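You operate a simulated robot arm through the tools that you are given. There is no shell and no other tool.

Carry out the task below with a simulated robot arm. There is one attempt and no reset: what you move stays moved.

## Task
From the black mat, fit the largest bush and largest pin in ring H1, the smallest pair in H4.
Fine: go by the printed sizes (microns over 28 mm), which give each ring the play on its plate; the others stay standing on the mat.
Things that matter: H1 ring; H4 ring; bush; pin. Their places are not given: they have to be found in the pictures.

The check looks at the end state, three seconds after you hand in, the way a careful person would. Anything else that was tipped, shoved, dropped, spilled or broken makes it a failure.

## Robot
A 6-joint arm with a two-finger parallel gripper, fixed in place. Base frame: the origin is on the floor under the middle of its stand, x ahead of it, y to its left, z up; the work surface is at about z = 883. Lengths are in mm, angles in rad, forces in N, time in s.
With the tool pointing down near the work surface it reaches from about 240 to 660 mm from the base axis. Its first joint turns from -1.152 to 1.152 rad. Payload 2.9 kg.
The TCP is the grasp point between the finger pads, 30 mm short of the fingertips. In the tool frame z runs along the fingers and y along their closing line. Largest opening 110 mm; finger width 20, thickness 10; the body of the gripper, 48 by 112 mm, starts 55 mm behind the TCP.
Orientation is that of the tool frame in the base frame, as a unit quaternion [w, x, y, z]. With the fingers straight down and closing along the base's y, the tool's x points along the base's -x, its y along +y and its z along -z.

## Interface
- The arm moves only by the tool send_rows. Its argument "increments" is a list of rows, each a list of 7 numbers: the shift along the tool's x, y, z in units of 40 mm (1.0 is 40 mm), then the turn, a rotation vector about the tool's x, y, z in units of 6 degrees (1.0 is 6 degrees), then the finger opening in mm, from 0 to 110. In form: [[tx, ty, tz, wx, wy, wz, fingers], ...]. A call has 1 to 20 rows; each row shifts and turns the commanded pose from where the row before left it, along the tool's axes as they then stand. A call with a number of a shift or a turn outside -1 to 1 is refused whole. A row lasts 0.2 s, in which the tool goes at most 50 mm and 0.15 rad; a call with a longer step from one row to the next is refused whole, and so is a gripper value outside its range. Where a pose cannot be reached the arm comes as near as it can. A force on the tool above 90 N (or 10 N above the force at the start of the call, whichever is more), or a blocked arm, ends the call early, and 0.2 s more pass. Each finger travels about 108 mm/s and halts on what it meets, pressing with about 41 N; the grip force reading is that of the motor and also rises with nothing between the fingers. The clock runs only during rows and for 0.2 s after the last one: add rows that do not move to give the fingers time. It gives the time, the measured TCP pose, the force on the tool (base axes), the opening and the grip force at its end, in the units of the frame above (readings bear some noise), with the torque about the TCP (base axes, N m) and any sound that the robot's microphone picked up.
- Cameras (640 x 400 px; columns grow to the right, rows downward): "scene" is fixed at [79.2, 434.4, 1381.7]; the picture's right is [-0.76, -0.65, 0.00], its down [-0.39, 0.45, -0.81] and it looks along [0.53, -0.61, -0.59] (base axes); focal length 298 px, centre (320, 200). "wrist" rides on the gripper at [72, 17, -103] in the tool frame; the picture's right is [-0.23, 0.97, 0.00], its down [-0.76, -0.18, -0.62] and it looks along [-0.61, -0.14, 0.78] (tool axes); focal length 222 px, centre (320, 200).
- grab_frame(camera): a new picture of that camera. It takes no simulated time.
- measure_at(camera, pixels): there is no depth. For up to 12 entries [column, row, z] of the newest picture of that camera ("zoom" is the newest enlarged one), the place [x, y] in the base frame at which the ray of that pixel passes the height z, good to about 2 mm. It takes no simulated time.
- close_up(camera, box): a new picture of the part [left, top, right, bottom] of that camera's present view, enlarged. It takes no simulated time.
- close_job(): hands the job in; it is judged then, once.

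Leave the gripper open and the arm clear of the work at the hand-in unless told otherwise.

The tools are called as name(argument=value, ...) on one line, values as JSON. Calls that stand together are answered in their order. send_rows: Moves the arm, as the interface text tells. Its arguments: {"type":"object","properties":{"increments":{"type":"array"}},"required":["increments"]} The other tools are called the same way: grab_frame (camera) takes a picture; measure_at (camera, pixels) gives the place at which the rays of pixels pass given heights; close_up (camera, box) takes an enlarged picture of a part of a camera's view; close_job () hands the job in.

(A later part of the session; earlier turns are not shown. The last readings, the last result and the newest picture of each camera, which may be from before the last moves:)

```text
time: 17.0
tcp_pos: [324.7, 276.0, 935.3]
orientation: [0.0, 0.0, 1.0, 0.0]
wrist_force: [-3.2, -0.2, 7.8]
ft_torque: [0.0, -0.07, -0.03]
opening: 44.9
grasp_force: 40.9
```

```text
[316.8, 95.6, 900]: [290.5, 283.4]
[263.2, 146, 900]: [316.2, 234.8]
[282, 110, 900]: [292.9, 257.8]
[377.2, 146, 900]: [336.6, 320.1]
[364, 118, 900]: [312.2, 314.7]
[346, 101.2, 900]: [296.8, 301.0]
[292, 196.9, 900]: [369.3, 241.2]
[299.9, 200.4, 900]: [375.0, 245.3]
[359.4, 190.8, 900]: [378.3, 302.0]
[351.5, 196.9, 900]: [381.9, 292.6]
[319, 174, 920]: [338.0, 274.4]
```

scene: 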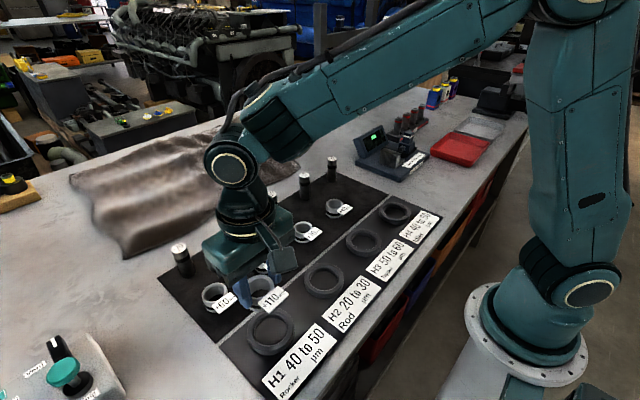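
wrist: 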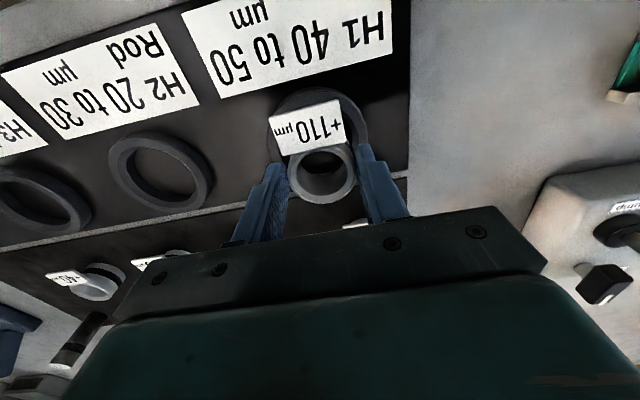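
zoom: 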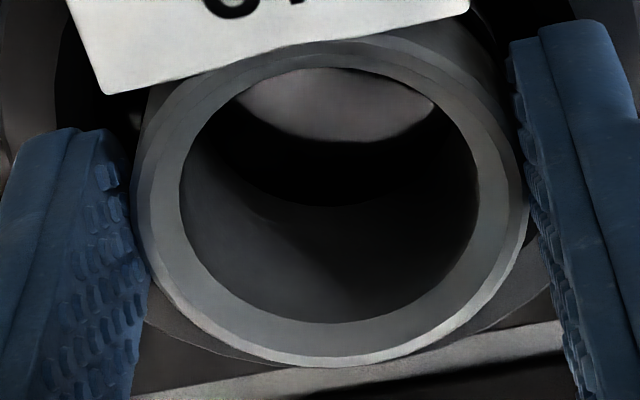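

Those were computed against an older wrist frame. I'll grab a fresh one and re-measure.

grab_frame(camera="wrist")

measure_at(camera="wrist", pixels=[[316.8, 95.6, 900], [263.2, 146, 900], [282, 110, 900], [377.2, 146, 900], [364, 118, 900], [346, 101.2, 900], [292, 196.9, 900], [299.9, 200.4, 900], [359.4, 190.8, 900], [351.5, 196.9, 900], [319, 174, 920]])

```text
taken
```

wrist: 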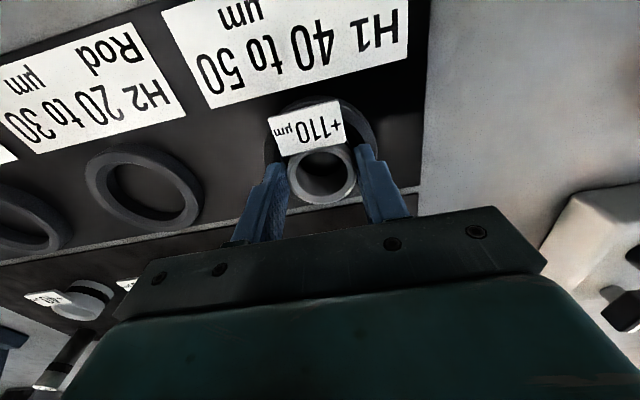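

```text
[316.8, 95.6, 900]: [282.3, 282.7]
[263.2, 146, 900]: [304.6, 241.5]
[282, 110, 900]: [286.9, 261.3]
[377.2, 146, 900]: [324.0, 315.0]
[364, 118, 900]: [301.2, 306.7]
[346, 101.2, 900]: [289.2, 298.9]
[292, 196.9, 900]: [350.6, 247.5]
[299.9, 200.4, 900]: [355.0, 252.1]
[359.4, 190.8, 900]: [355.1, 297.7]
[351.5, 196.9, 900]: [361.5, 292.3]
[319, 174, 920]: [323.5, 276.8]
```

With the fresh frame, the ring centre is about (322.8, 275.8) and the bush about (323.5, 276.8). They're concentric within 1 mm, so the contact is the bush resting on the mat. Opening the fingers gently.

send_rows(increments=[[0, 0, 0, 0, 0, 0, 48], [0, 0, 0, 0, 0, 0, 54], [0, 0, 0, 0, 0, 0, 58], [0, 0, 0, 0, 0, 0, 58]])

grab_frame(camera="wrist")

close_up(camera="scene", box=[240, 300, 300, 350])

```text
time: 18.0
tcp_pos: [325.0, 275.1, 934.8]
orientation: [0.001, 0.0, 1.0, 0.0]
wrist_force: [0.1, -0.1, -0.8]
ft_torque: [0.02, -0.01, -0.05]
opening: 58.0
grasp_force: 0.1
```

```text
taken
```

wrist: 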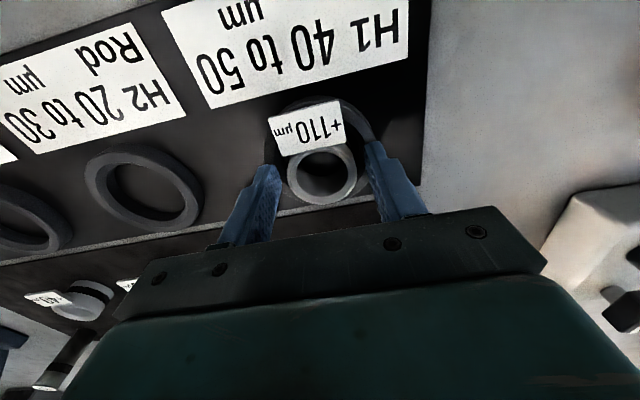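

```text
8.00 times, centred on (270, 325) of scene
```

zoom: 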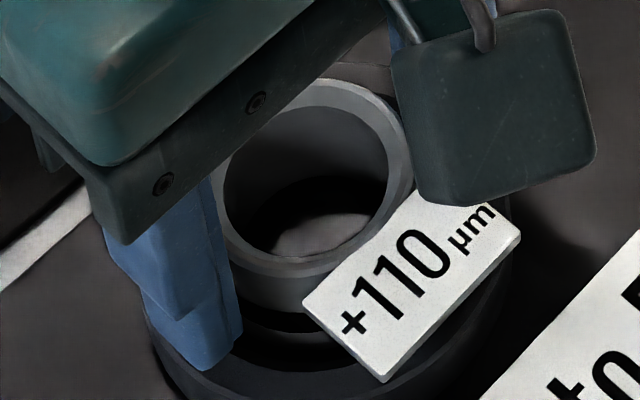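

The bush stayed put. Raising straight up and checking its seat from above.

send_rows(increments=[[0, 0, -0.2, 0, 0, 0, 60], [0, 0, -0.6, 0, 0, 0, 64], [0, 0, -0.9, 0, 0, 0, 70], [0, 0, -0.9, 0, 0, 0, 76], [0, 0, 0, 0, 0, 0, 76]])

grab_frame(camera="wrist")

close_up(camera="scene", box=[230, 290, 310, 370])

close_up(camera="wrist", box=[260, 40, 380, 170])

```text
time: 19.2
tcp_pos: [323.9, 275.7, 1037.2]
orientation: [0.0, 0.0, 1.0, 0.0]
wrist_force: [0.1, 0.4, -0.4]
ft_torque: [-0.01, 0.02, 0.02]
opening: 76.0
grasp_force: 0.2
```

```text
taken
```

wrist: 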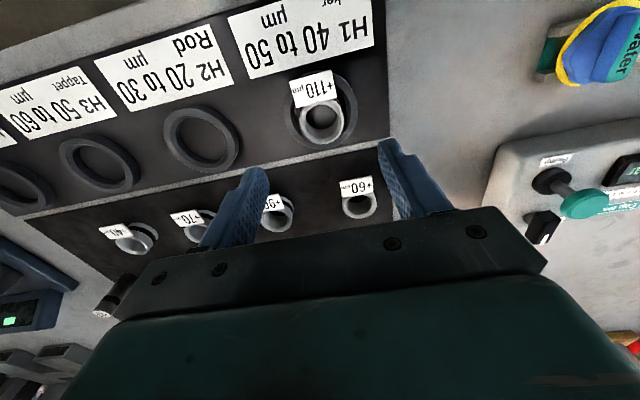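

```text
5.00 times, centred on (270, 330) of scene
```

zoom: 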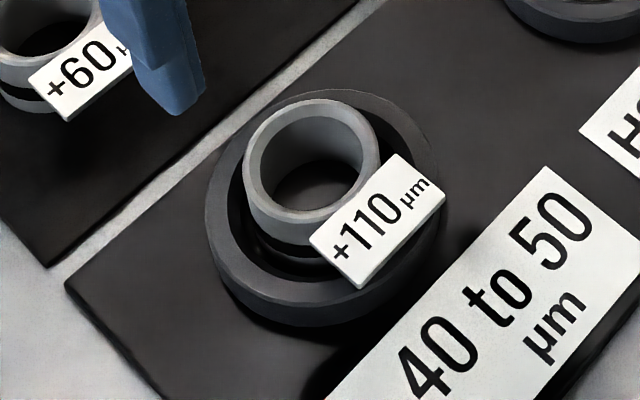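

```text
3.08 times, centred on (320, 105) of wrist
```

zoom: 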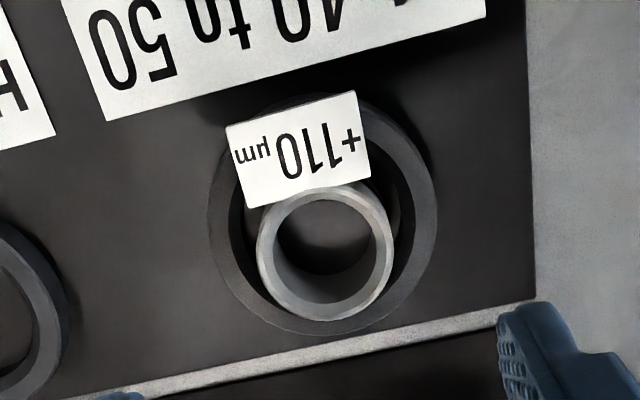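

Bush +110 stands upright inside H1. Next is bush +40, near (449, −51). Moving above it at the same height.

send_rows(increments=[[-0.31, -0.816, 0, 0, 0, 0, 76], [-0.31, -0.816, 0, 0, 0, 0, 76], [-0.31, -0.816, 0, 0, 0, 0, 76], [-0.31, -0.816, 0, 0, 0, 0, 76], [-0.31, -0.816, 0, 0, 0, 0, 76], [-0.31, -0.816, 0, 0, 0, 0, 76], [-0.31, -0.816, 0, 0, 0, 0, 76], [-0.31, -0.816, 0, 0, 0, 0, 76], [-0.31, -0.816, 0, 0, 0, 0, 76], [-0.31, -0.816, 0, 0, 0, 0, 76], [0, 0, 0.5, 0, 0, 0, 76], [0, 0, 0.4, 0, 0, 0, 76], [0, 0, 0, 0, 0, 0, 76]])

grab_frame(camera="wrist")

close_up(camera="wrist", box=[260, 70, 380, 170])

```text
time: 22.0
tcp_pos: [447.6, -52.0, 1003.2]
orientation: [0.0, 0.0, 1.0, -0.001]
wrist_force: [0.2, 0.8, -1.0]
ft_torque: [0.0, 0.02, 0.01]
opening: 75.5
grasp_force: 0.1
```

```text
taken
```

wrist: 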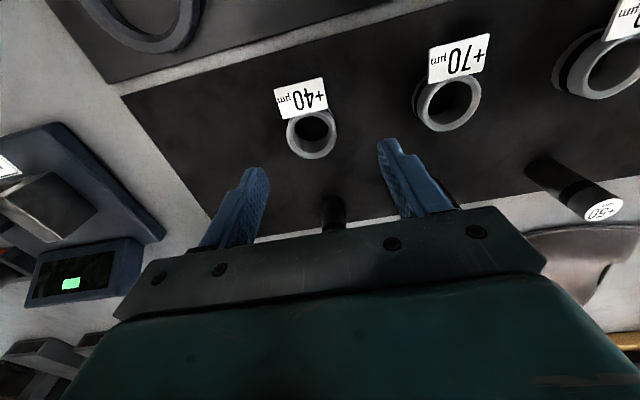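

```text
4.00 times, centred on (320, 120) of wrist
```

zoom: 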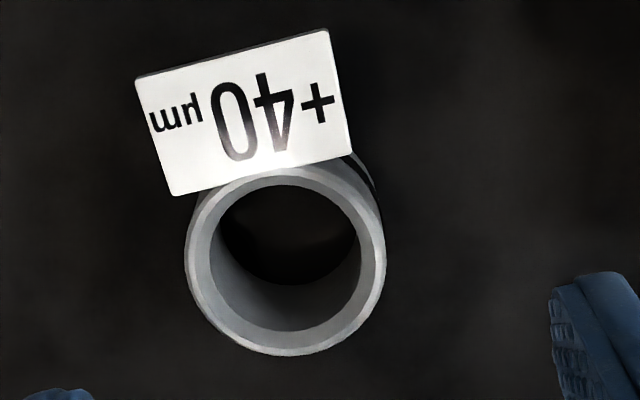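

measure_at(camera="zoom", pixels=[[285.5, 260, 915], [285.5, 260, 920], [185, 260, 918], [386, 260, 918], [285, 356, 918], [285, 165, 918], [172, 196, 918], [353, 150, 918]])

```text
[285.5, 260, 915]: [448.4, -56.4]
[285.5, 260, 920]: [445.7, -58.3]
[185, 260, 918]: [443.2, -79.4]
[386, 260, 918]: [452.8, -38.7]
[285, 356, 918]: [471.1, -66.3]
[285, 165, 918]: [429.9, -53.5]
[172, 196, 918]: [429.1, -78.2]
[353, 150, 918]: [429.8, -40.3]
```

Bush +40's centre is about (448.3, −59.3), so I need roughly +0.7 in x and −7.5 in y from here. I'll adjust and descend to z ≈ 934.

send_rows(increments=[[-0.018, -0.188, 0.3, 0, 0, 0, 76], [0, 0, 0.5, 0, 0, 0, 70], [0, 0, 0.5, 0, 0, 0, 64], [0, 0, 0.4, 0, 0, 0, 60], [0, 0, 0, 0, 0, 0, 60]])

grab_frame(camera="wrist")

close_up(camera="wrist", box=[250, 110, 390, 230])

```text
time: 23.2
tcp_pos: [448.4, -59.9, 933.0]
orientation: [0.0, 0.0, 1.0, 0.001]
wrist_force: [-0.4, 0.7, -0.7]
ft_torque: [-0.02, -0.01, 0.02]
opening: 60.0
grasp_force: 0.0
```

```text
taken
```

wrist: 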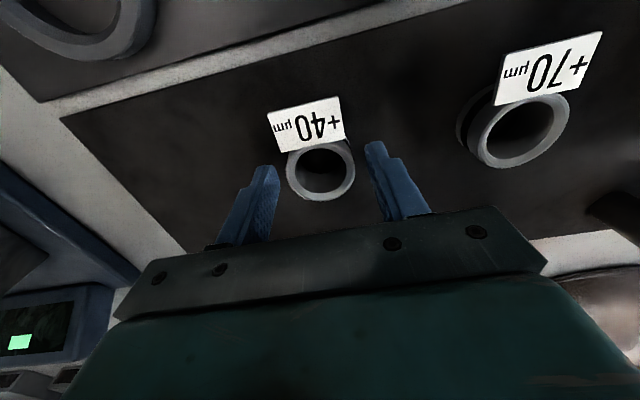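

```text
3.33 times, centred on (320, 170) of wrist
```

zoom: 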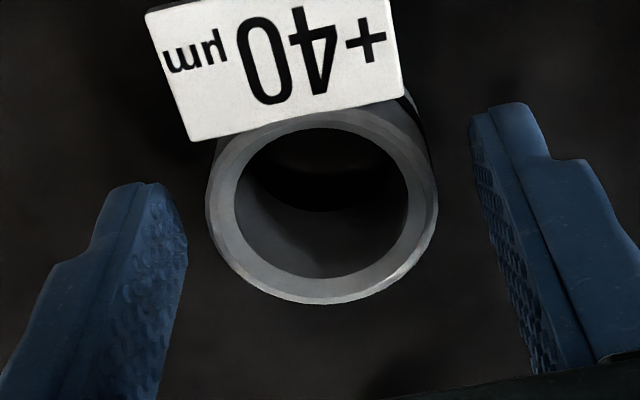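

Centred in y. The bush is about 2 mm toward the robot from the finger centre, so I'll shift −2 mm in x and close.

send_rows(increments=[[0.05, 0, 0, 0, 0, 0, 60], [0, 0, 0, 0, 0, 0, 52], [0, 0, 0, 0, 0, 0, 44], [0, 0, 0, 0, 0, 0, 35], [0, 0, 0, 0, 0, 0, 35]])

close_up(camera="wrist", box=[250, 110, 390, 230])

```text
time: 24.4
tcp_pos: [446.0, -59.6, 933.4]
orientation: [0.0, 0.0, 1.0, 0.001]
wrist_force: [0.1, -0.2, -0.5]
ft_torque: [0.0, 0.03, -0.02]
opening: 44.8
grasp_force: 41.5
```

```text
3.33 times, centred on (320, 170) of wrist
```

zoom: 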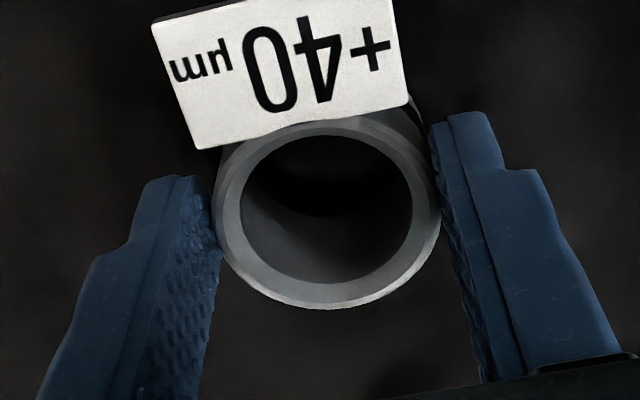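

Gripped at 44.8 mm. Lifting 100 mm and moving toward H4, about (324, −147).

send_rows(increments=[[0, 0, -0.3, 0, 0, 0, 35], [0, 0, -0.6, 0, 0, 0, 35], [0, 0, -0.8, 0, 0, 0, 35], [0, 0, -0.8, 0, 0, 0, 35], [0.3, -0.22, 0, 0, 0, 0, 35], [0.7, -0.5, 0, 0, 0, 0, 35], [0.7, -0.5, 0, 0, 0, 0, 35], [0.7, -0.5, 0, 0, 0, 0, 35], [0.5, -0.36, 0, 0, 0, 0, 35], [0.2, -0.1, 0, 0, 0, 0, 35], [0, 0, 0, 0, 0, 0, 35], [0, 0, 0, 0, 0, 0, 35]])

grab_frame(camera="wrist")

close_up(camera="scene", box=[330, 150, 450, 240])

close_up(camera="wrist", box=[250, 50, 390, 210])

```text
time: 27.0
tcp_pos: [323.0, -147.2, 1035.6]
orientation: [0.0, -0.001, 1.0, 0.0]
wrist_force: [0.8, -0.6, -0.8]
ft_torque: [0.01, 0.01, 0.0]
opening: 44.8
grasp_force: 40.8
```

```text
taken
```

wrist: 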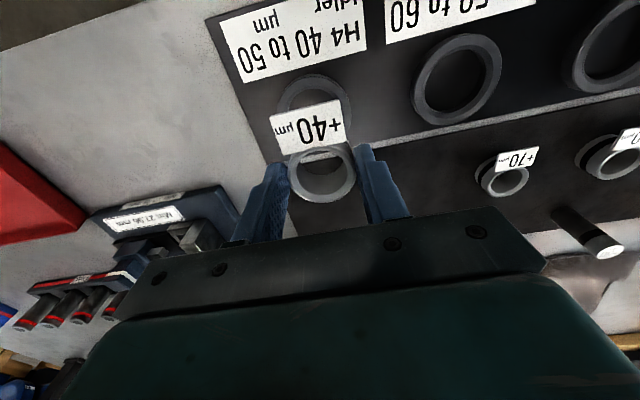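

```text
4.44 times, centred on (390, 195) of scene
```

zoom: 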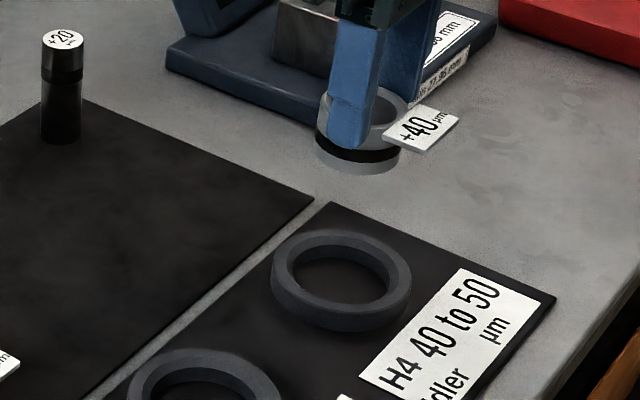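

```text
2.50 times, centred on (320, 130) of wrist
```

zoom: 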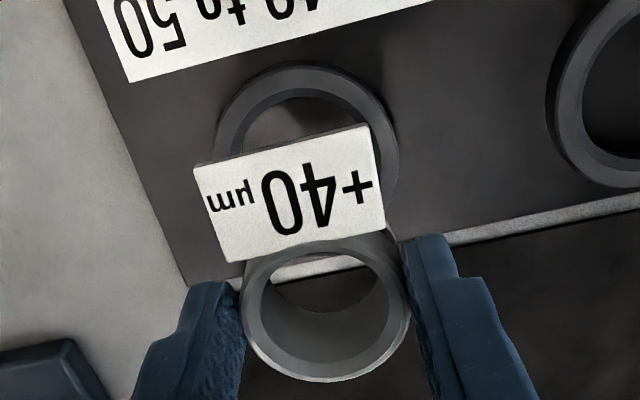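

Bush is held and H4's ring is visible behind the tab. Measuring the ring's outer rim points.

measure_at(camera="zoom", pixels=[[302, 65, 900], [240, 95, 900], [355, 78, 900], [386, 118, 900], [398, 165, 900], [213, 155, 900], [220, 125, 900], [390, 200, 900], [326, 308, 1020], [326, 308, 1018]])

```text
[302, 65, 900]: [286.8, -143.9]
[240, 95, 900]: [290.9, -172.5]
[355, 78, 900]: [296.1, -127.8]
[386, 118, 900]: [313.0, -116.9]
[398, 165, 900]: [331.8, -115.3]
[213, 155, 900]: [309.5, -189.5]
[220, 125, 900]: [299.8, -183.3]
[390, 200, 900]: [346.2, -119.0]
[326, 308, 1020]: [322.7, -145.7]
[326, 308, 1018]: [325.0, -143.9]
```

H4's ring centre fits at about (325.7, −153). The bush is about 6–7 mm off in y. Shifting and descending to z ≈ 960 for a recheck.

send_rows(increments=[[-0.025, -0.165, 0.3, 0, 0, 0, 35], [0, 0, 0.8, 0, 0, 0, 35], [0, 0, 0.7, 0, 0, 0, 35], [0, 0, 0, 0, 0, 0, 35], [0, 0, 0, 0, 0, 0, 35]])

grab_frame(camera="wrist")

close_up(camera="wrist", box=[250, 60, 390, 220])

```text
time: 28.2
tcp_pos: [322.1, -153.1, 962.9]
orientation: [0.0, 0.0, 1.0, 0.001]
wrist_force: [0.2, -0.7, -0.7]
ft_torque: [-0.01, 0.0, -0.01]
opening: 44.8
grasp_force: 41.3
```

```text
taken
```

wrist: 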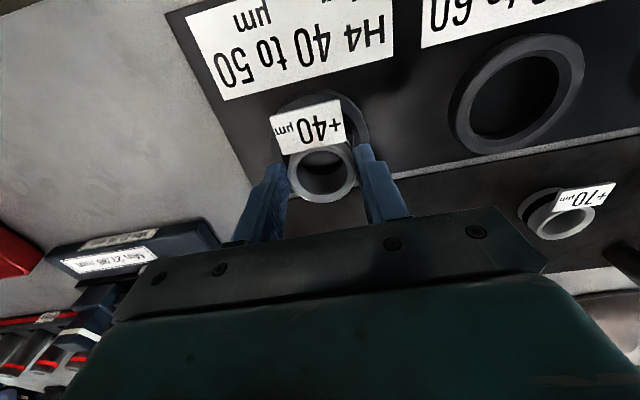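

```text
2.50 times, centred on (320, 140) of wrist
```

zoom: 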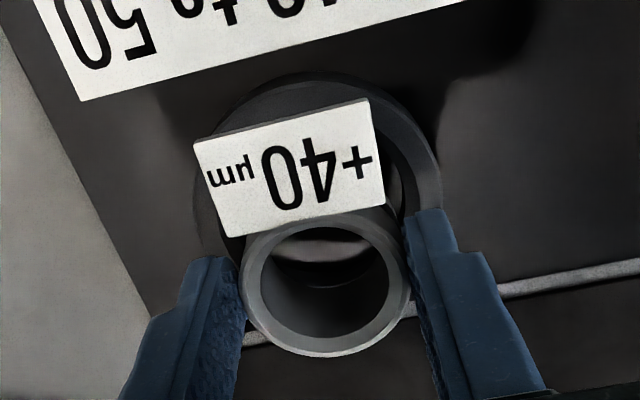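

measure_at(camera="zoom", pixels=[[315, 72, 900], [240, 100, 900], [270, 82, 900], [385, 97, 900], [418, 135, 900], [440, 185, 900], [193, 205, 900], [326, 280, 948], [242, 280, 948], [411, 280, 948], [326, 357, 948], [326, 205, 948]])

```text
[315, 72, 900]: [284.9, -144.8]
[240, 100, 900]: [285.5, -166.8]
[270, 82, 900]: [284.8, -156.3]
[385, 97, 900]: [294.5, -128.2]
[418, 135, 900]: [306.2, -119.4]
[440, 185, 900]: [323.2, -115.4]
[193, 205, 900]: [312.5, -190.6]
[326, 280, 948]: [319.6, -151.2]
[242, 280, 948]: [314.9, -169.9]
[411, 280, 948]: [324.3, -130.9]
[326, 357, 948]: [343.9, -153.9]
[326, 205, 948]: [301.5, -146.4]
```

Comparing with what worked at H1, the correction needed is about −1.1 in x and −1.5 in y. Descending to just above contact (z ≈ 938.5).

send_rows(increments=[[0.0275, -0.0375, 0.1, 0, 0, 0, 35], [0, 0, 0.25, 0, 0, 0, 35], [0, 0, 0.2, 0, 0, 0, 35], [0, 0, 0.05, 0, 0, 0, 35], [0, 0, 0, 0, 0, 0, 35]])

grab_frame(camera="wrist")

close_up(camera="wrist", box=[250, 80, 390, 220])

```text
time: 29.4
tcp_pos: [322.9, -153.9, 937.9]
orientation: [0.0, 0.0, 1.0, 0.001]
wrist_force: [-0.3, -0.6, -0.3]
ft_torque: [-0.01, -0.01, 0.02]
opening: 44.7
grasp_force: 40.7
```

```text
taken
```

wrist: 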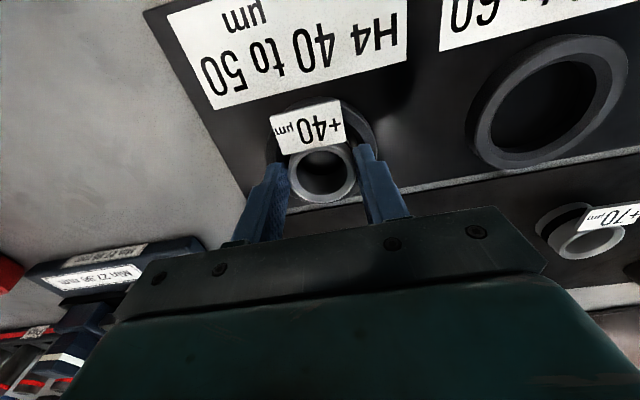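

```text
2.86 times, centred on (320, 150) of wrist
```

zoom: 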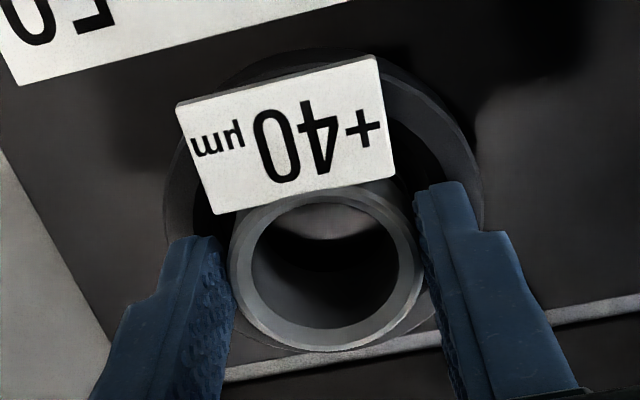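

No contact yet and the bush is well centred within the ring outline. Stepping down 1.2 mm.

send_rows(increments=[[0, 0, 0.03, 0, 0, 0, 35], [0, 0, 0, 0, 0, 0, 35]])

```text
time: 30.0
tcp_pos: [322.2, -154.1, 936.2]
orientation: [0.0, 0.0, 1.0, 0.0]
wrist_force: [-1.3, 0.1, 6.1]
ft_torque: [0.09, 0.12, 0.0]
opening: 44.9
grasp_force: 41.3
```

Contact begins at 6 N at about the expected height. I'll go 0.6 mm lower to confirm it's seated.

send_rows(increments=[[0, 0, 0.015, 0, 0, 0, 35], [0, 0, 0, 0, 0, 0, 35]])

close_up(camera="scene", box=[360, 180, 430, 240])

close_up(camera="wrist", box=[285, 130, 355, 210])

```text
time: 30.6
tcp_pos: [323.3, -154.1, 936.7]
orientation: [0.0, 0.0, 1.0, -0.001]
wrist_force: [-4.7, 0.2, 24.7]
ft_torque: [0.27, 0.39, 0.01]
opening: 44.6
grasp_force: 41.1
```

```text
6.67 times, centred on (395, 210) of scene
```

zoom: 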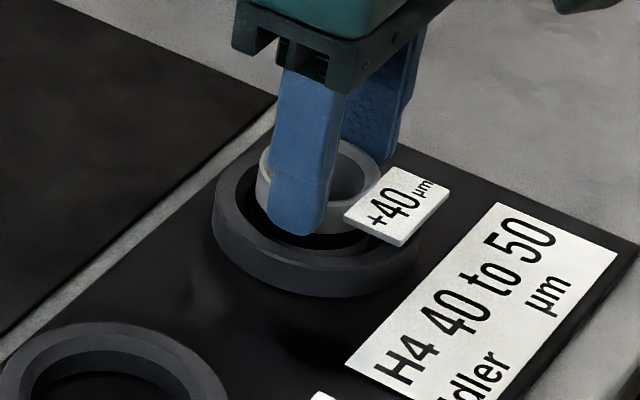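

```text
5.00 times, centred on (320, 170) of wrist
```

zoom: 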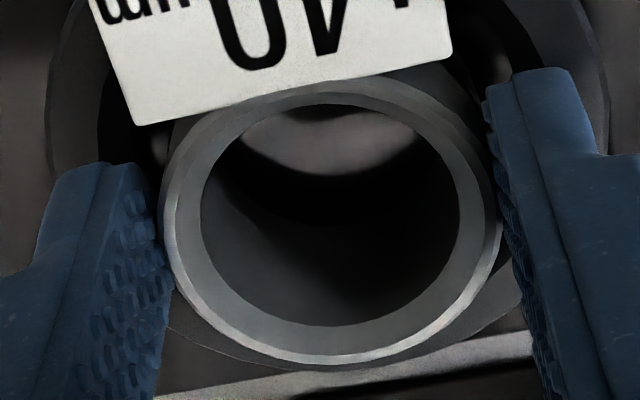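

The stiff rise to 25 N confirms the bush is seated on the mat. I'll back off 0.7 mm and open gently.

send_rows(increments=[[0, 0, -0.018, 0, 0, 0, 35], [0, 0, 0, 0, 0, 0, 42], [0, 0, 0, 0, 0, 0, 48], [0, 0, 0, 0, 0, 0, 54], [0, 0, 0, 0, 0, 0, 58], [0, 0, 0, 0, 0, 0, 58]])

send_rows(increments=[[0, 0, -0.2, 0, 0, 0, 60], [0, 0, -0.6, 0, 0, 0, 64], [0, 0, -0.9, 0, 0, 0, 64], [0, 0, -0.9, 0, 0, 0, 64], [0, 0, 0, 0, 0, 0, 64]])

grab_frame(camera="wrist")

close_up(camera="scene", box=[350, 170, 450, 240])

close_up(camera="wrist", box=[260, 40, 380, 170])

```text
time: 32.0
tcp_pos: [323.8, -154.3, 937.6]
orientation: [0.001, 0.0, 1.0, 0.0]
wrist_force: [0.0, 0.5, -0.5]
ft_torque: [-0.04, 0.01, 0.01]
opening: 58.0
grasp_force: 0.1
```

```text
time: 33.2
tcp_pos: [322.5, -156.0, 1041.8]
orientation: [0.0, 0.0, 1.0, 0.0]
wrist_force: [-0.7, 0.4, 0.3]
ft_torque: [-0.04, 0.0, 0.02]
opening: 63.9
grasp_force: 0.1
```

```text
taken
```

wrist: 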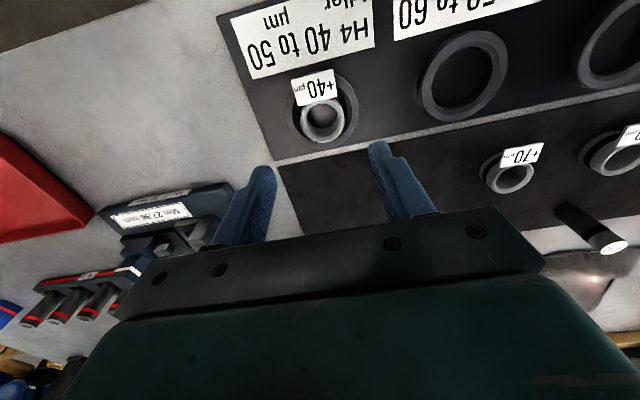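

```text
5.71 times, centred on (400, 205) of scene
```

zoom: 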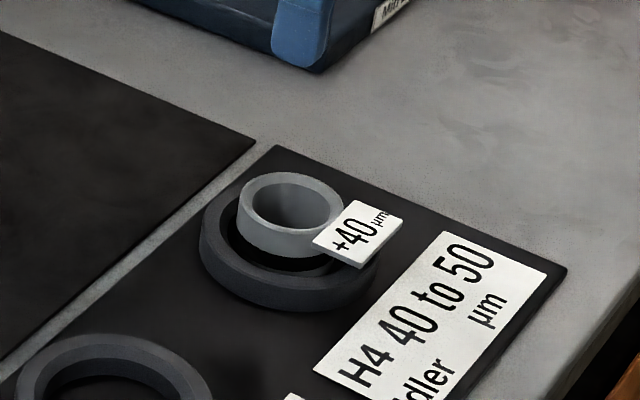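

```text
3.08 times, centred on (320, 105) of wrist
```

zoom: 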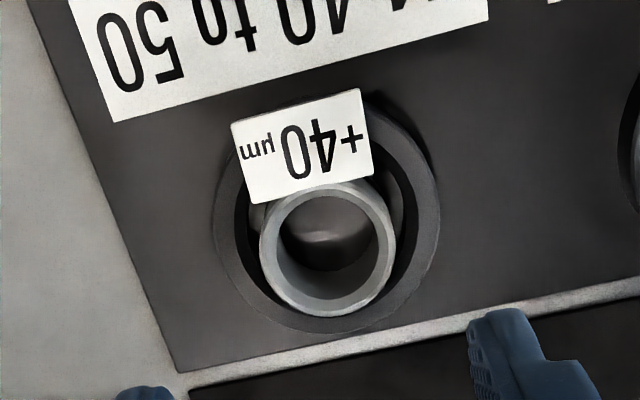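

Bush +40 sits upright inside H4. Now the pins. First is pin +0, near (553, −54), with its top at about z 965. Moving above it with the fingers open at 64.

send_rows(increments=[[-0.4, 0.18, 0, 0, 0, 0, 64], [-0.8, 0.35, 0, 0, 0, 0, 64], [-0.8, 0.35, 0, 0, 0, 0, 64], [-0.8, 0.35, 0, 0, 0, 0, 64], [-0.8, 0.35, 0, 0, 0, 0, 64], [-0.8, 0.35, 0, 0, 0, 0, 64], [-0.8, 0.35, 0, 0, 0, 0, 64], [-0.45, 0.2, 0, 0, 0, 0, 64], [0, 0, 0, 0, 0, 0, 64], [0, 0, 0, 0, 0, 0, 64]])

grab_frame(camera="wrist")

close_up(camera="wrist", box=[260, 80, 380, 180])

close_up(camera="scene", box=[270, 110, 370, 200])

```text
time: 35.4
tcp_pos: [549.3, -56.1, 1042.3]
orientation: [0.0, 0.0, 1.0, 0.0]
wrist_force: [0.7, 0.4, -0.2]
ft_torque: [-0.01, 0.04, -0.01]
opening: 64.0
grasp_force: 0.0
```

```text
taken
```

wrist: 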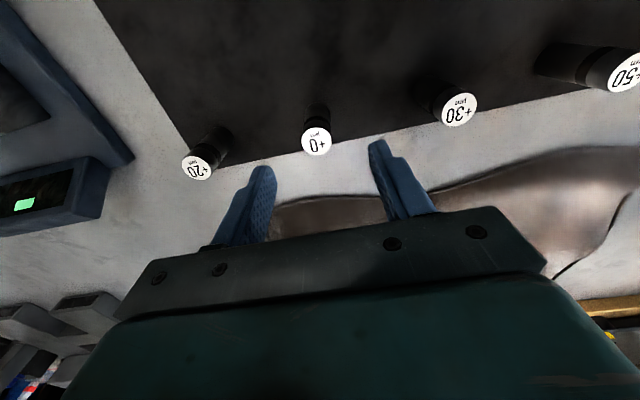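

```text
4.00 times, centred on (320, 130) of wrist
```

zoom: 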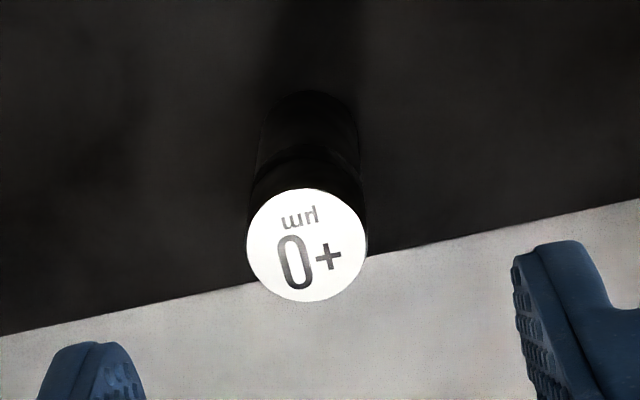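

```text
4.44 times, centred on (320, 155) of scene
```

zoom: 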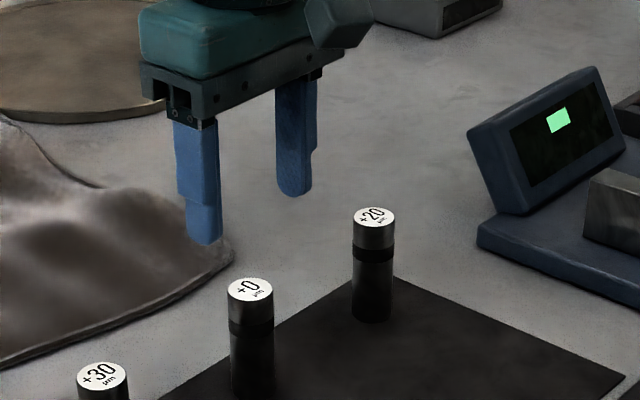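

measure_at(camera="zoom", pixels=[[250, 290, 943], [250, 290, 953], [250, 290, 963]])

measure_at(camera="wrist", pixels=[[316.7, 141.2, 943], [316.7, 141.2, 953], [316.7, 141.2, 963], [301.7, 141.2, 953], [331.7, 141.2, 953], [318, 103.5, 886], [316, 120, 886], [197, 168, 953], [197, 168, 963]])

```text
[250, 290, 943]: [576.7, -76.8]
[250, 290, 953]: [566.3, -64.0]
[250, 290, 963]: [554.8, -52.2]
```

```text
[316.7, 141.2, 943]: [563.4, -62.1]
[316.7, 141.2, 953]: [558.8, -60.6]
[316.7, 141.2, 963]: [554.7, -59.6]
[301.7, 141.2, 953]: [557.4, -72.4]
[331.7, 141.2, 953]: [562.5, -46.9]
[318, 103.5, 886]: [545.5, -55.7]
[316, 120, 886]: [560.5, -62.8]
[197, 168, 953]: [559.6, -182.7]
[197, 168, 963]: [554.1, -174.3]
```

Triangulation puts pin +0 at about (557.5, −60), top z ≈ 953–960. I'll shift +8 in x and −4.5 in y, lower to z ≈ 1000 and recheck.

send_rows(increments=[[-0.2, -0.1125, 0.4, 0, 0, 0, 64], [0, 0, 0.6, 0, 0, 0, 64], [0, 0, 0, 0, 0, 0, 64], [0, 0, 0, 0, 0, 0, 64]])

grab_frame(camera="wrist")

close_up(camera="wrist", box=[260, 90, 380, 190])

close_up(camera="scene", box=[260, 130, 340, 200])

```text
time: 36.4
tcp_pos: [558.1, -58.8, 1002.8]
orientation: [0.0, 0.0, 1.0, 0.0]
wrist_force: [0.3, 0.3, -0.3]
ft_torque: [0.04, 0.0, 0.0]
opening: 64.1
grasp_force: 0.1
```

```text
taken
```

wrist: 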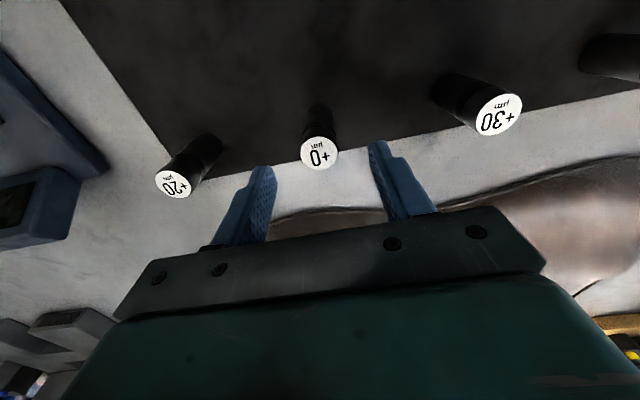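

```text
4.00 times, centred on (320, 140) of wrist
```

zoom: 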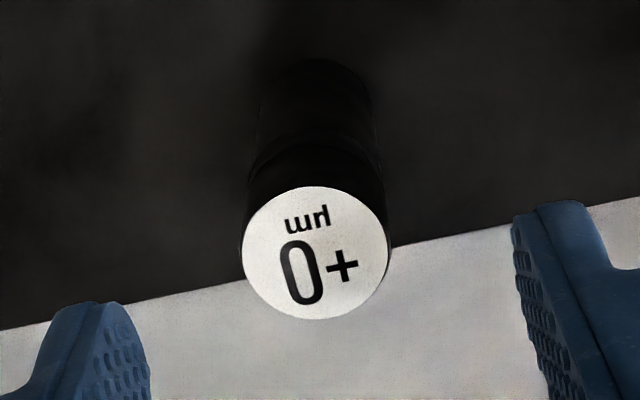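

```text
5.71 times, centred on (300, 165) of scene
```

zoom: 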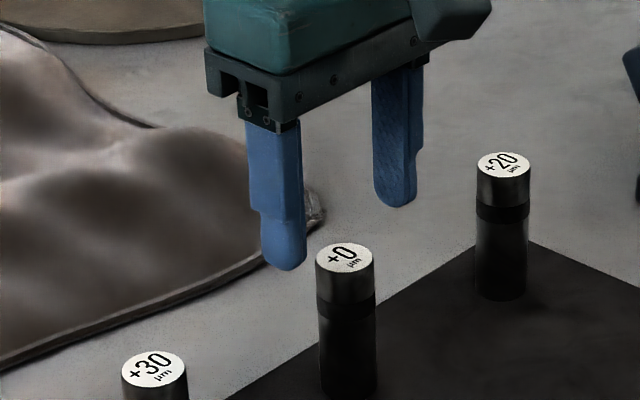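

Pin +0's top is centred at (319,153), consistent with about 1 mm forward and 1 mm −y of the tool. I'll lower to z ≈ 953 so the fingertips are at ~923, which will clear the bush rim later. Then I'll check.

send_rows(increments=[[-0.025, -0.025, 0.2, 0, 0, 0, 60], [0, 0, 0.4, 0, 0, 0, 56], [0, 0, 0.4, 0, 0, 0, 50], [0, 0, 0.21, 0, 0, 0, 46], [0, 0, 0, 0, 0, 0, 46]])

grab_frame(camera="wrist")

close_up(camera="wrist", box=[260, 120, 380, 230])

close_up(camera="scene", box=[260, 130, 340, 210])

```text
time: 37.6
tcp_pos: [557.6, -60.1, 953.1]
orientation: [0.0, 0.0, 1.0, 0.0]
wrist_force: [0.1, -1.1, -0.1]
ft_torque: [0.0, 0.0, 0.02]
opening: 45.5
grasp_force: 0.1
```

```text
taken
```

wrist: 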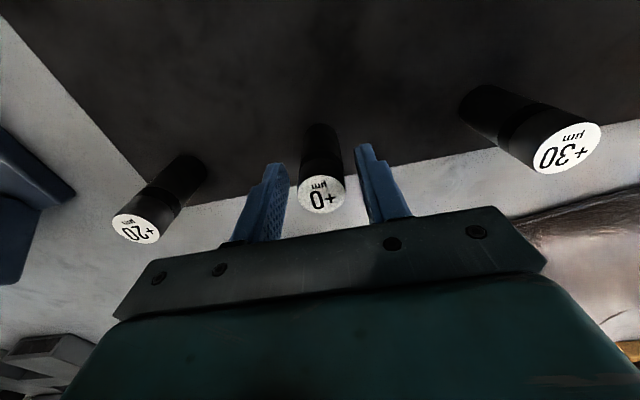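

```text
3.64 times, centred on (320, 175) of wrist
```

zoom: 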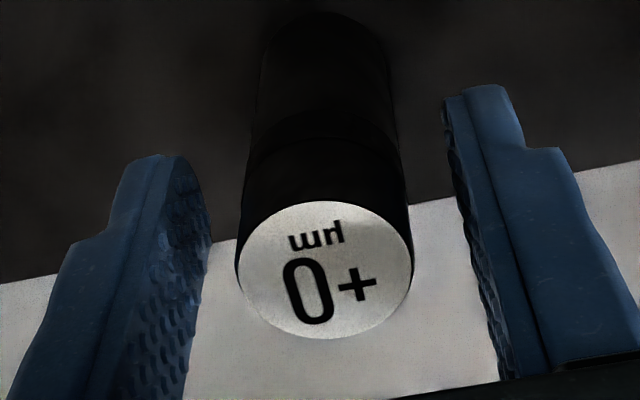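

```text
5.00 times, centred on (300, 170) of scene
```

zoom: 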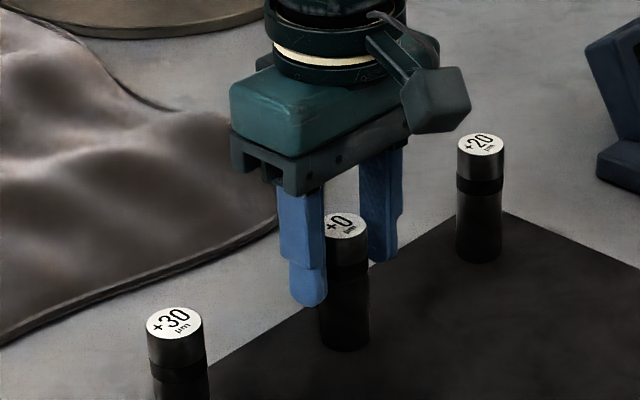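

The pin's disc is centred in y. Using its 28 mm diameter, it's about 3–4 mm ahead of the finger centre with its top at z ≈ 951. I'll shift +3 mm in x, lower 3 mm, and close gradually.

send_rows(increments=[[-0.075, 0, 0.075, 0, 0, 0, 44], [0, 0, 0, 0, 0, 0, 38], [0, 0, 0, 0, 0, 0, 33], [0, 0, 0, 0, 0, 0, 29], [0, 0, 0, 0, 0, 0, 20], [0, 0, 0, 0, 0, 0, 20]])

close_up(camera="wrist", box=[260, 120, 380, 230])

close_up(camera="scene", box=[260, 130, 340, 210])

```text
time: 39.0
tcp_pos: [560.6, -59.9, 950.2]
orientation: [0.0, 0.0, 1.0, 0.0]
wrist_force: [1.2, -0.4, 0.4]
ft_torque: [-0.05, 0.0, -0.02]
opening: 27.3
grasp_force: 40.7
```

```text
3.64 times, centred on (320, 175) of wrist
```

zoom: 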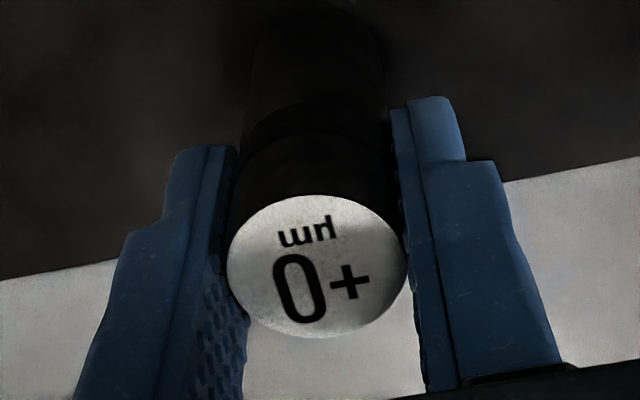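

```text
5.00 times, centred on (300, 170) of scene
```

zoom: 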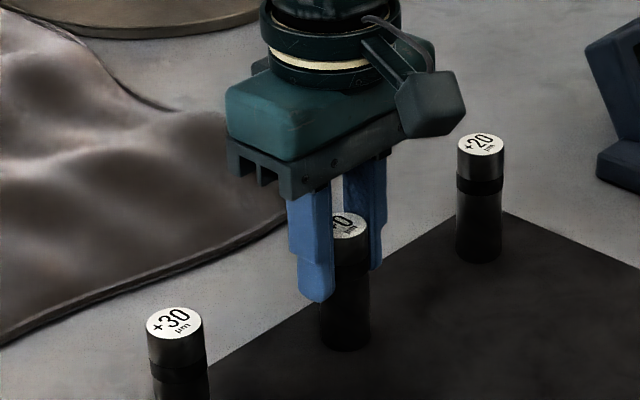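

Gripped at 27.3 mm and upright. Lifting 100 mm, then carrying it toward H4, to about (326, −155).

send_rows(increments=[[0, 0, -0.2, 0, 0, 0, 20], [0, 0, -0.5, 0, 0, 0, 20], [0, 0, -0.9, 0, 0, 0, 20], [0, 0, -0.9, 0, 0, 0, 20], [0.38, -0.15, 0, 0, 0, 0, 20], [0.8, -0.32, 0, 0, 0, 0, 20], [0.8, -0.32, 0, 0, 0, 0, 20], [0.8, -0.32, 0, 0, 0, 0, 20], [0.8, -0.32, 0, 0, 0, 0, 20], [0.8, -0.32, 0, 0, 0, 0, 20], [0.8, -0.32, 0, 0, 0, 0, 20], [0.5, -0.2, 0, 0, 0, 0, 20], [0.2, -0.07, 0, 0, 0, 0, 20], [0, 0, 0, 0, 0, 0, 20], [0, 0, 0, 0, 0, 0, 20]])

grab_frame(camera="wrist")

grab_frame(camera="scene")

close_up(camera="wrist", box=[250, 60, 390, 220])

close_up(camera="scene", box=[350, 140, 450, 240])

```text
time: 42.2
tcp_pos: [325.1, -154.9, 1049.7]
orientation: [0.001, -0.001, 1.0, 0.0]
wrist_force: [0.3, 0.3, -3.1]
ft_torque: [-0.02, -0.03, 0.0]
opening: 26.9
grasp_force: 41.2
```

```text
taken
```

wrist: 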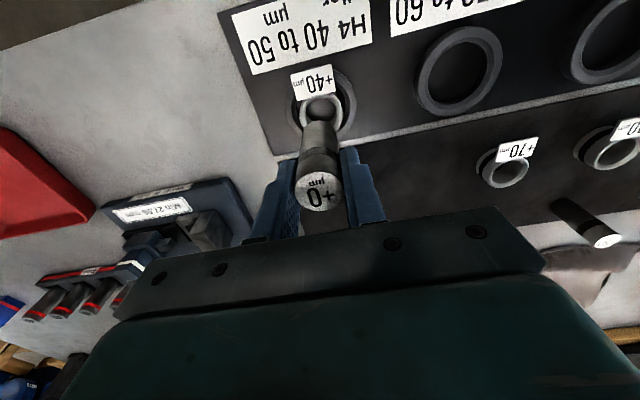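

```text
taken
```

scene: 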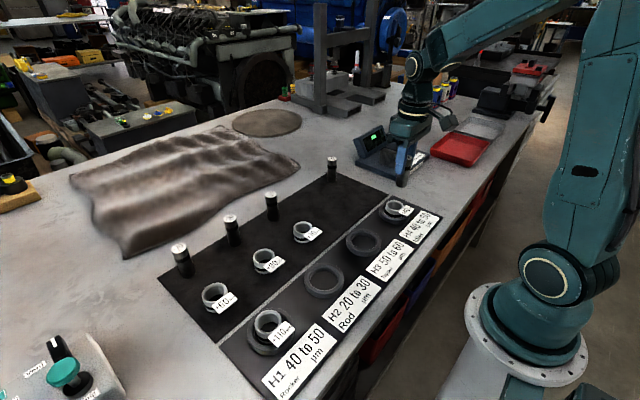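

```text
2.50 times, centred on (320, 140) of wrist
```

zoom: 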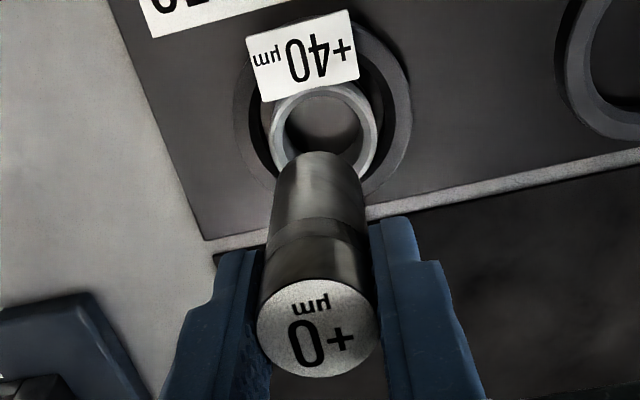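

```text
4.00 times, centred on (400, 190) of scene
```

zoom: 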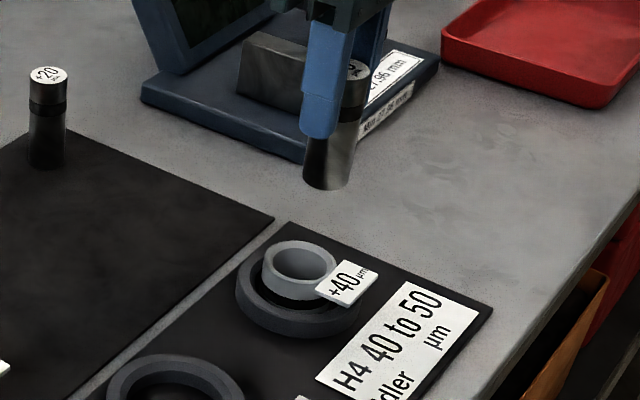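

The pin is held over H4; the −3 N reading is the pin's weight. I'll check that the pin hangs vertical and measure its alignment with the bush in tighter zooms.

close_up(camera="scene", box=[365, 140, 425, 190])

close_up(camera="wrist", box=[280, 80, 360, 220])

```text
8.00 times, centred on (395, 165) of scene
```

zoom: 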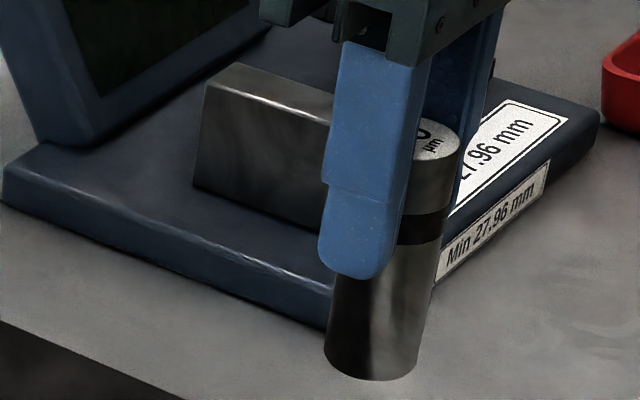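

```text
2.86 times, centred on (320, 150) of wrist
```

zoom: 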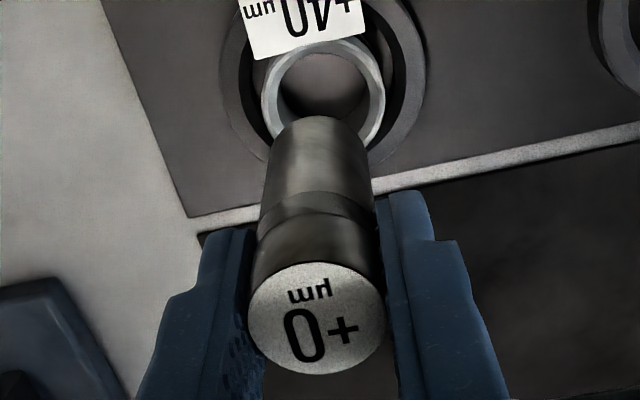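

Putting both views together, the pin is about 73 mm long (top ≈ 957 on its mat, bottom ≈ 885). I'll cross-check the alignment of pin bottom and bush bore with measured points.

measure_at(camera="wrist", pixels=[[321.4, 114.5, 918], [321.4, 114.5, 920], [318.6, 192, 1056], [318.6, 192, 1058], [319.6, 121, 984]])

measure_at(camera="scene", pixels=[[395.2, 207.7, 918], [395.2, 207.7, 920], [401.4, 185.2, 984], [401.4, 185.2, 982]])

```text
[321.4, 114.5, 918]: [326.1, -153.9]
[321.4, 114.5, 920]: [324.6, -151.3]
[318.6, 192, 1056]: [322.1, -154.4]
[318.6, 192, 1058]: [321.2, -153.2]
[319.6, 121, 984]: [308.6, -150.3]
```

```text
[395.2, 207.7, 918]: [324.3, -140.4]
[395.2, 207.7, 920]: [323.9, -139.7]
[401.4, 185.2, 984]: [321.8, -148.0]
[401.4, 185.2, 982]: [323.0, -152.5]
```

The pin needs about +2.4 in x and +1.2 in y. I'll shift and lower to z ≈ 992, which leaves the pin bottom ~6 mm above the bush, and look again.

send_rows(increments=[[-0.06, 0.03, 0.3, 0, 0, 0, 20], [0, 0, 0.6, 0, 0, 0, 20], [0, 0, 0.55, 0, 0, 0, 20], [0, 0, 0, 0, 0, 0, 20], [0, 0, 0, 0, 0, 0, 20]])

grab_frame(camera="wrist")

close_up(camera="wrist", box=[270, 80, 370, 220])

close_up(camera="scene", box=[365, 170, 425, 230])

```text
time: 43.4
tcp_pos: [327.7, -151.1, 991.2]
orientation: [0.0, 0.0, 1.0, 0.0]
wrist_force: [-0.5, -0.6, -2.1]
ft_torque: [-0.03, 0.02, 0.01]
opening: 27.2
grasp_force: 40.7
```

```text
taken
```

wrist: 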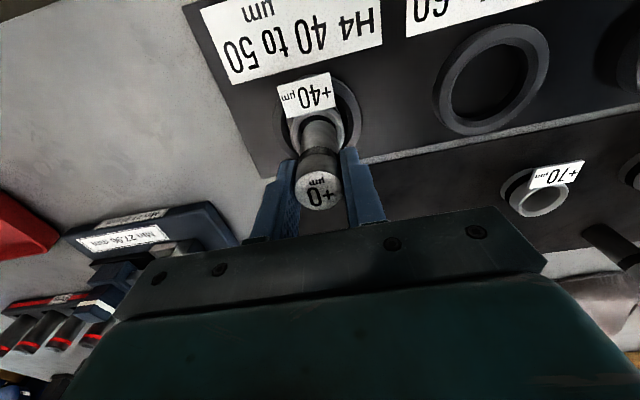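

```text
2.86 times, centred on (320, 150) of wrist
```

zoom: 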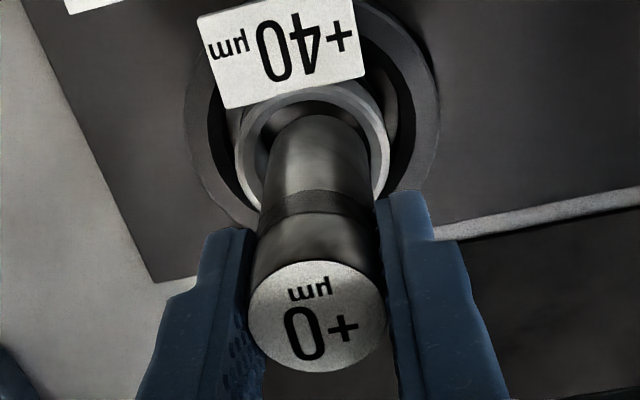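

```text
6.67 times, centred on (395, 200) of scene
```

zoom: 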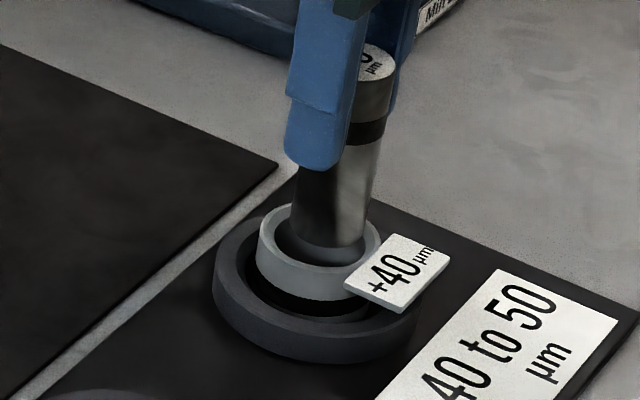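

Nearly aligned. I'll take tighter zooms of the pin tip over the bore from both cameras to fine-tune.

close_up(camera="scene", box=[375, 190, 415, 220])

close_up(camera="wrist", box=[285, 95, 355, 165])

```text
13.33 times, centred on (395, 205) of scene
```

zoom: 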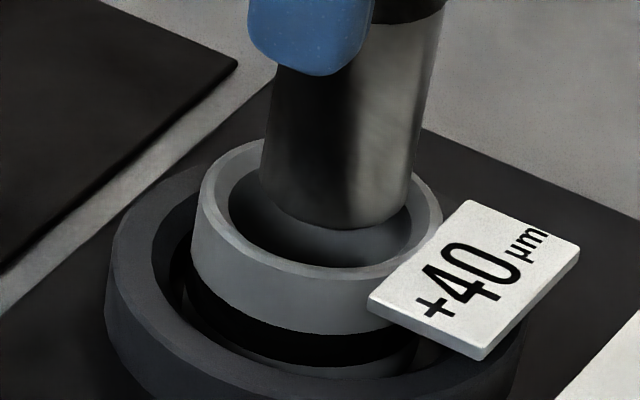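

```text
5.71 times, centred on (320, 130) of wrist
```

zoom: 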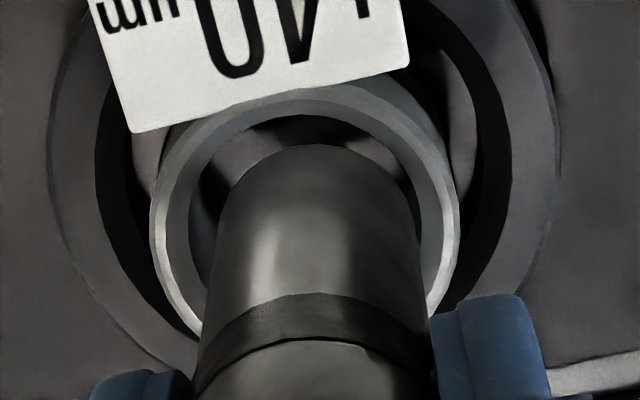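

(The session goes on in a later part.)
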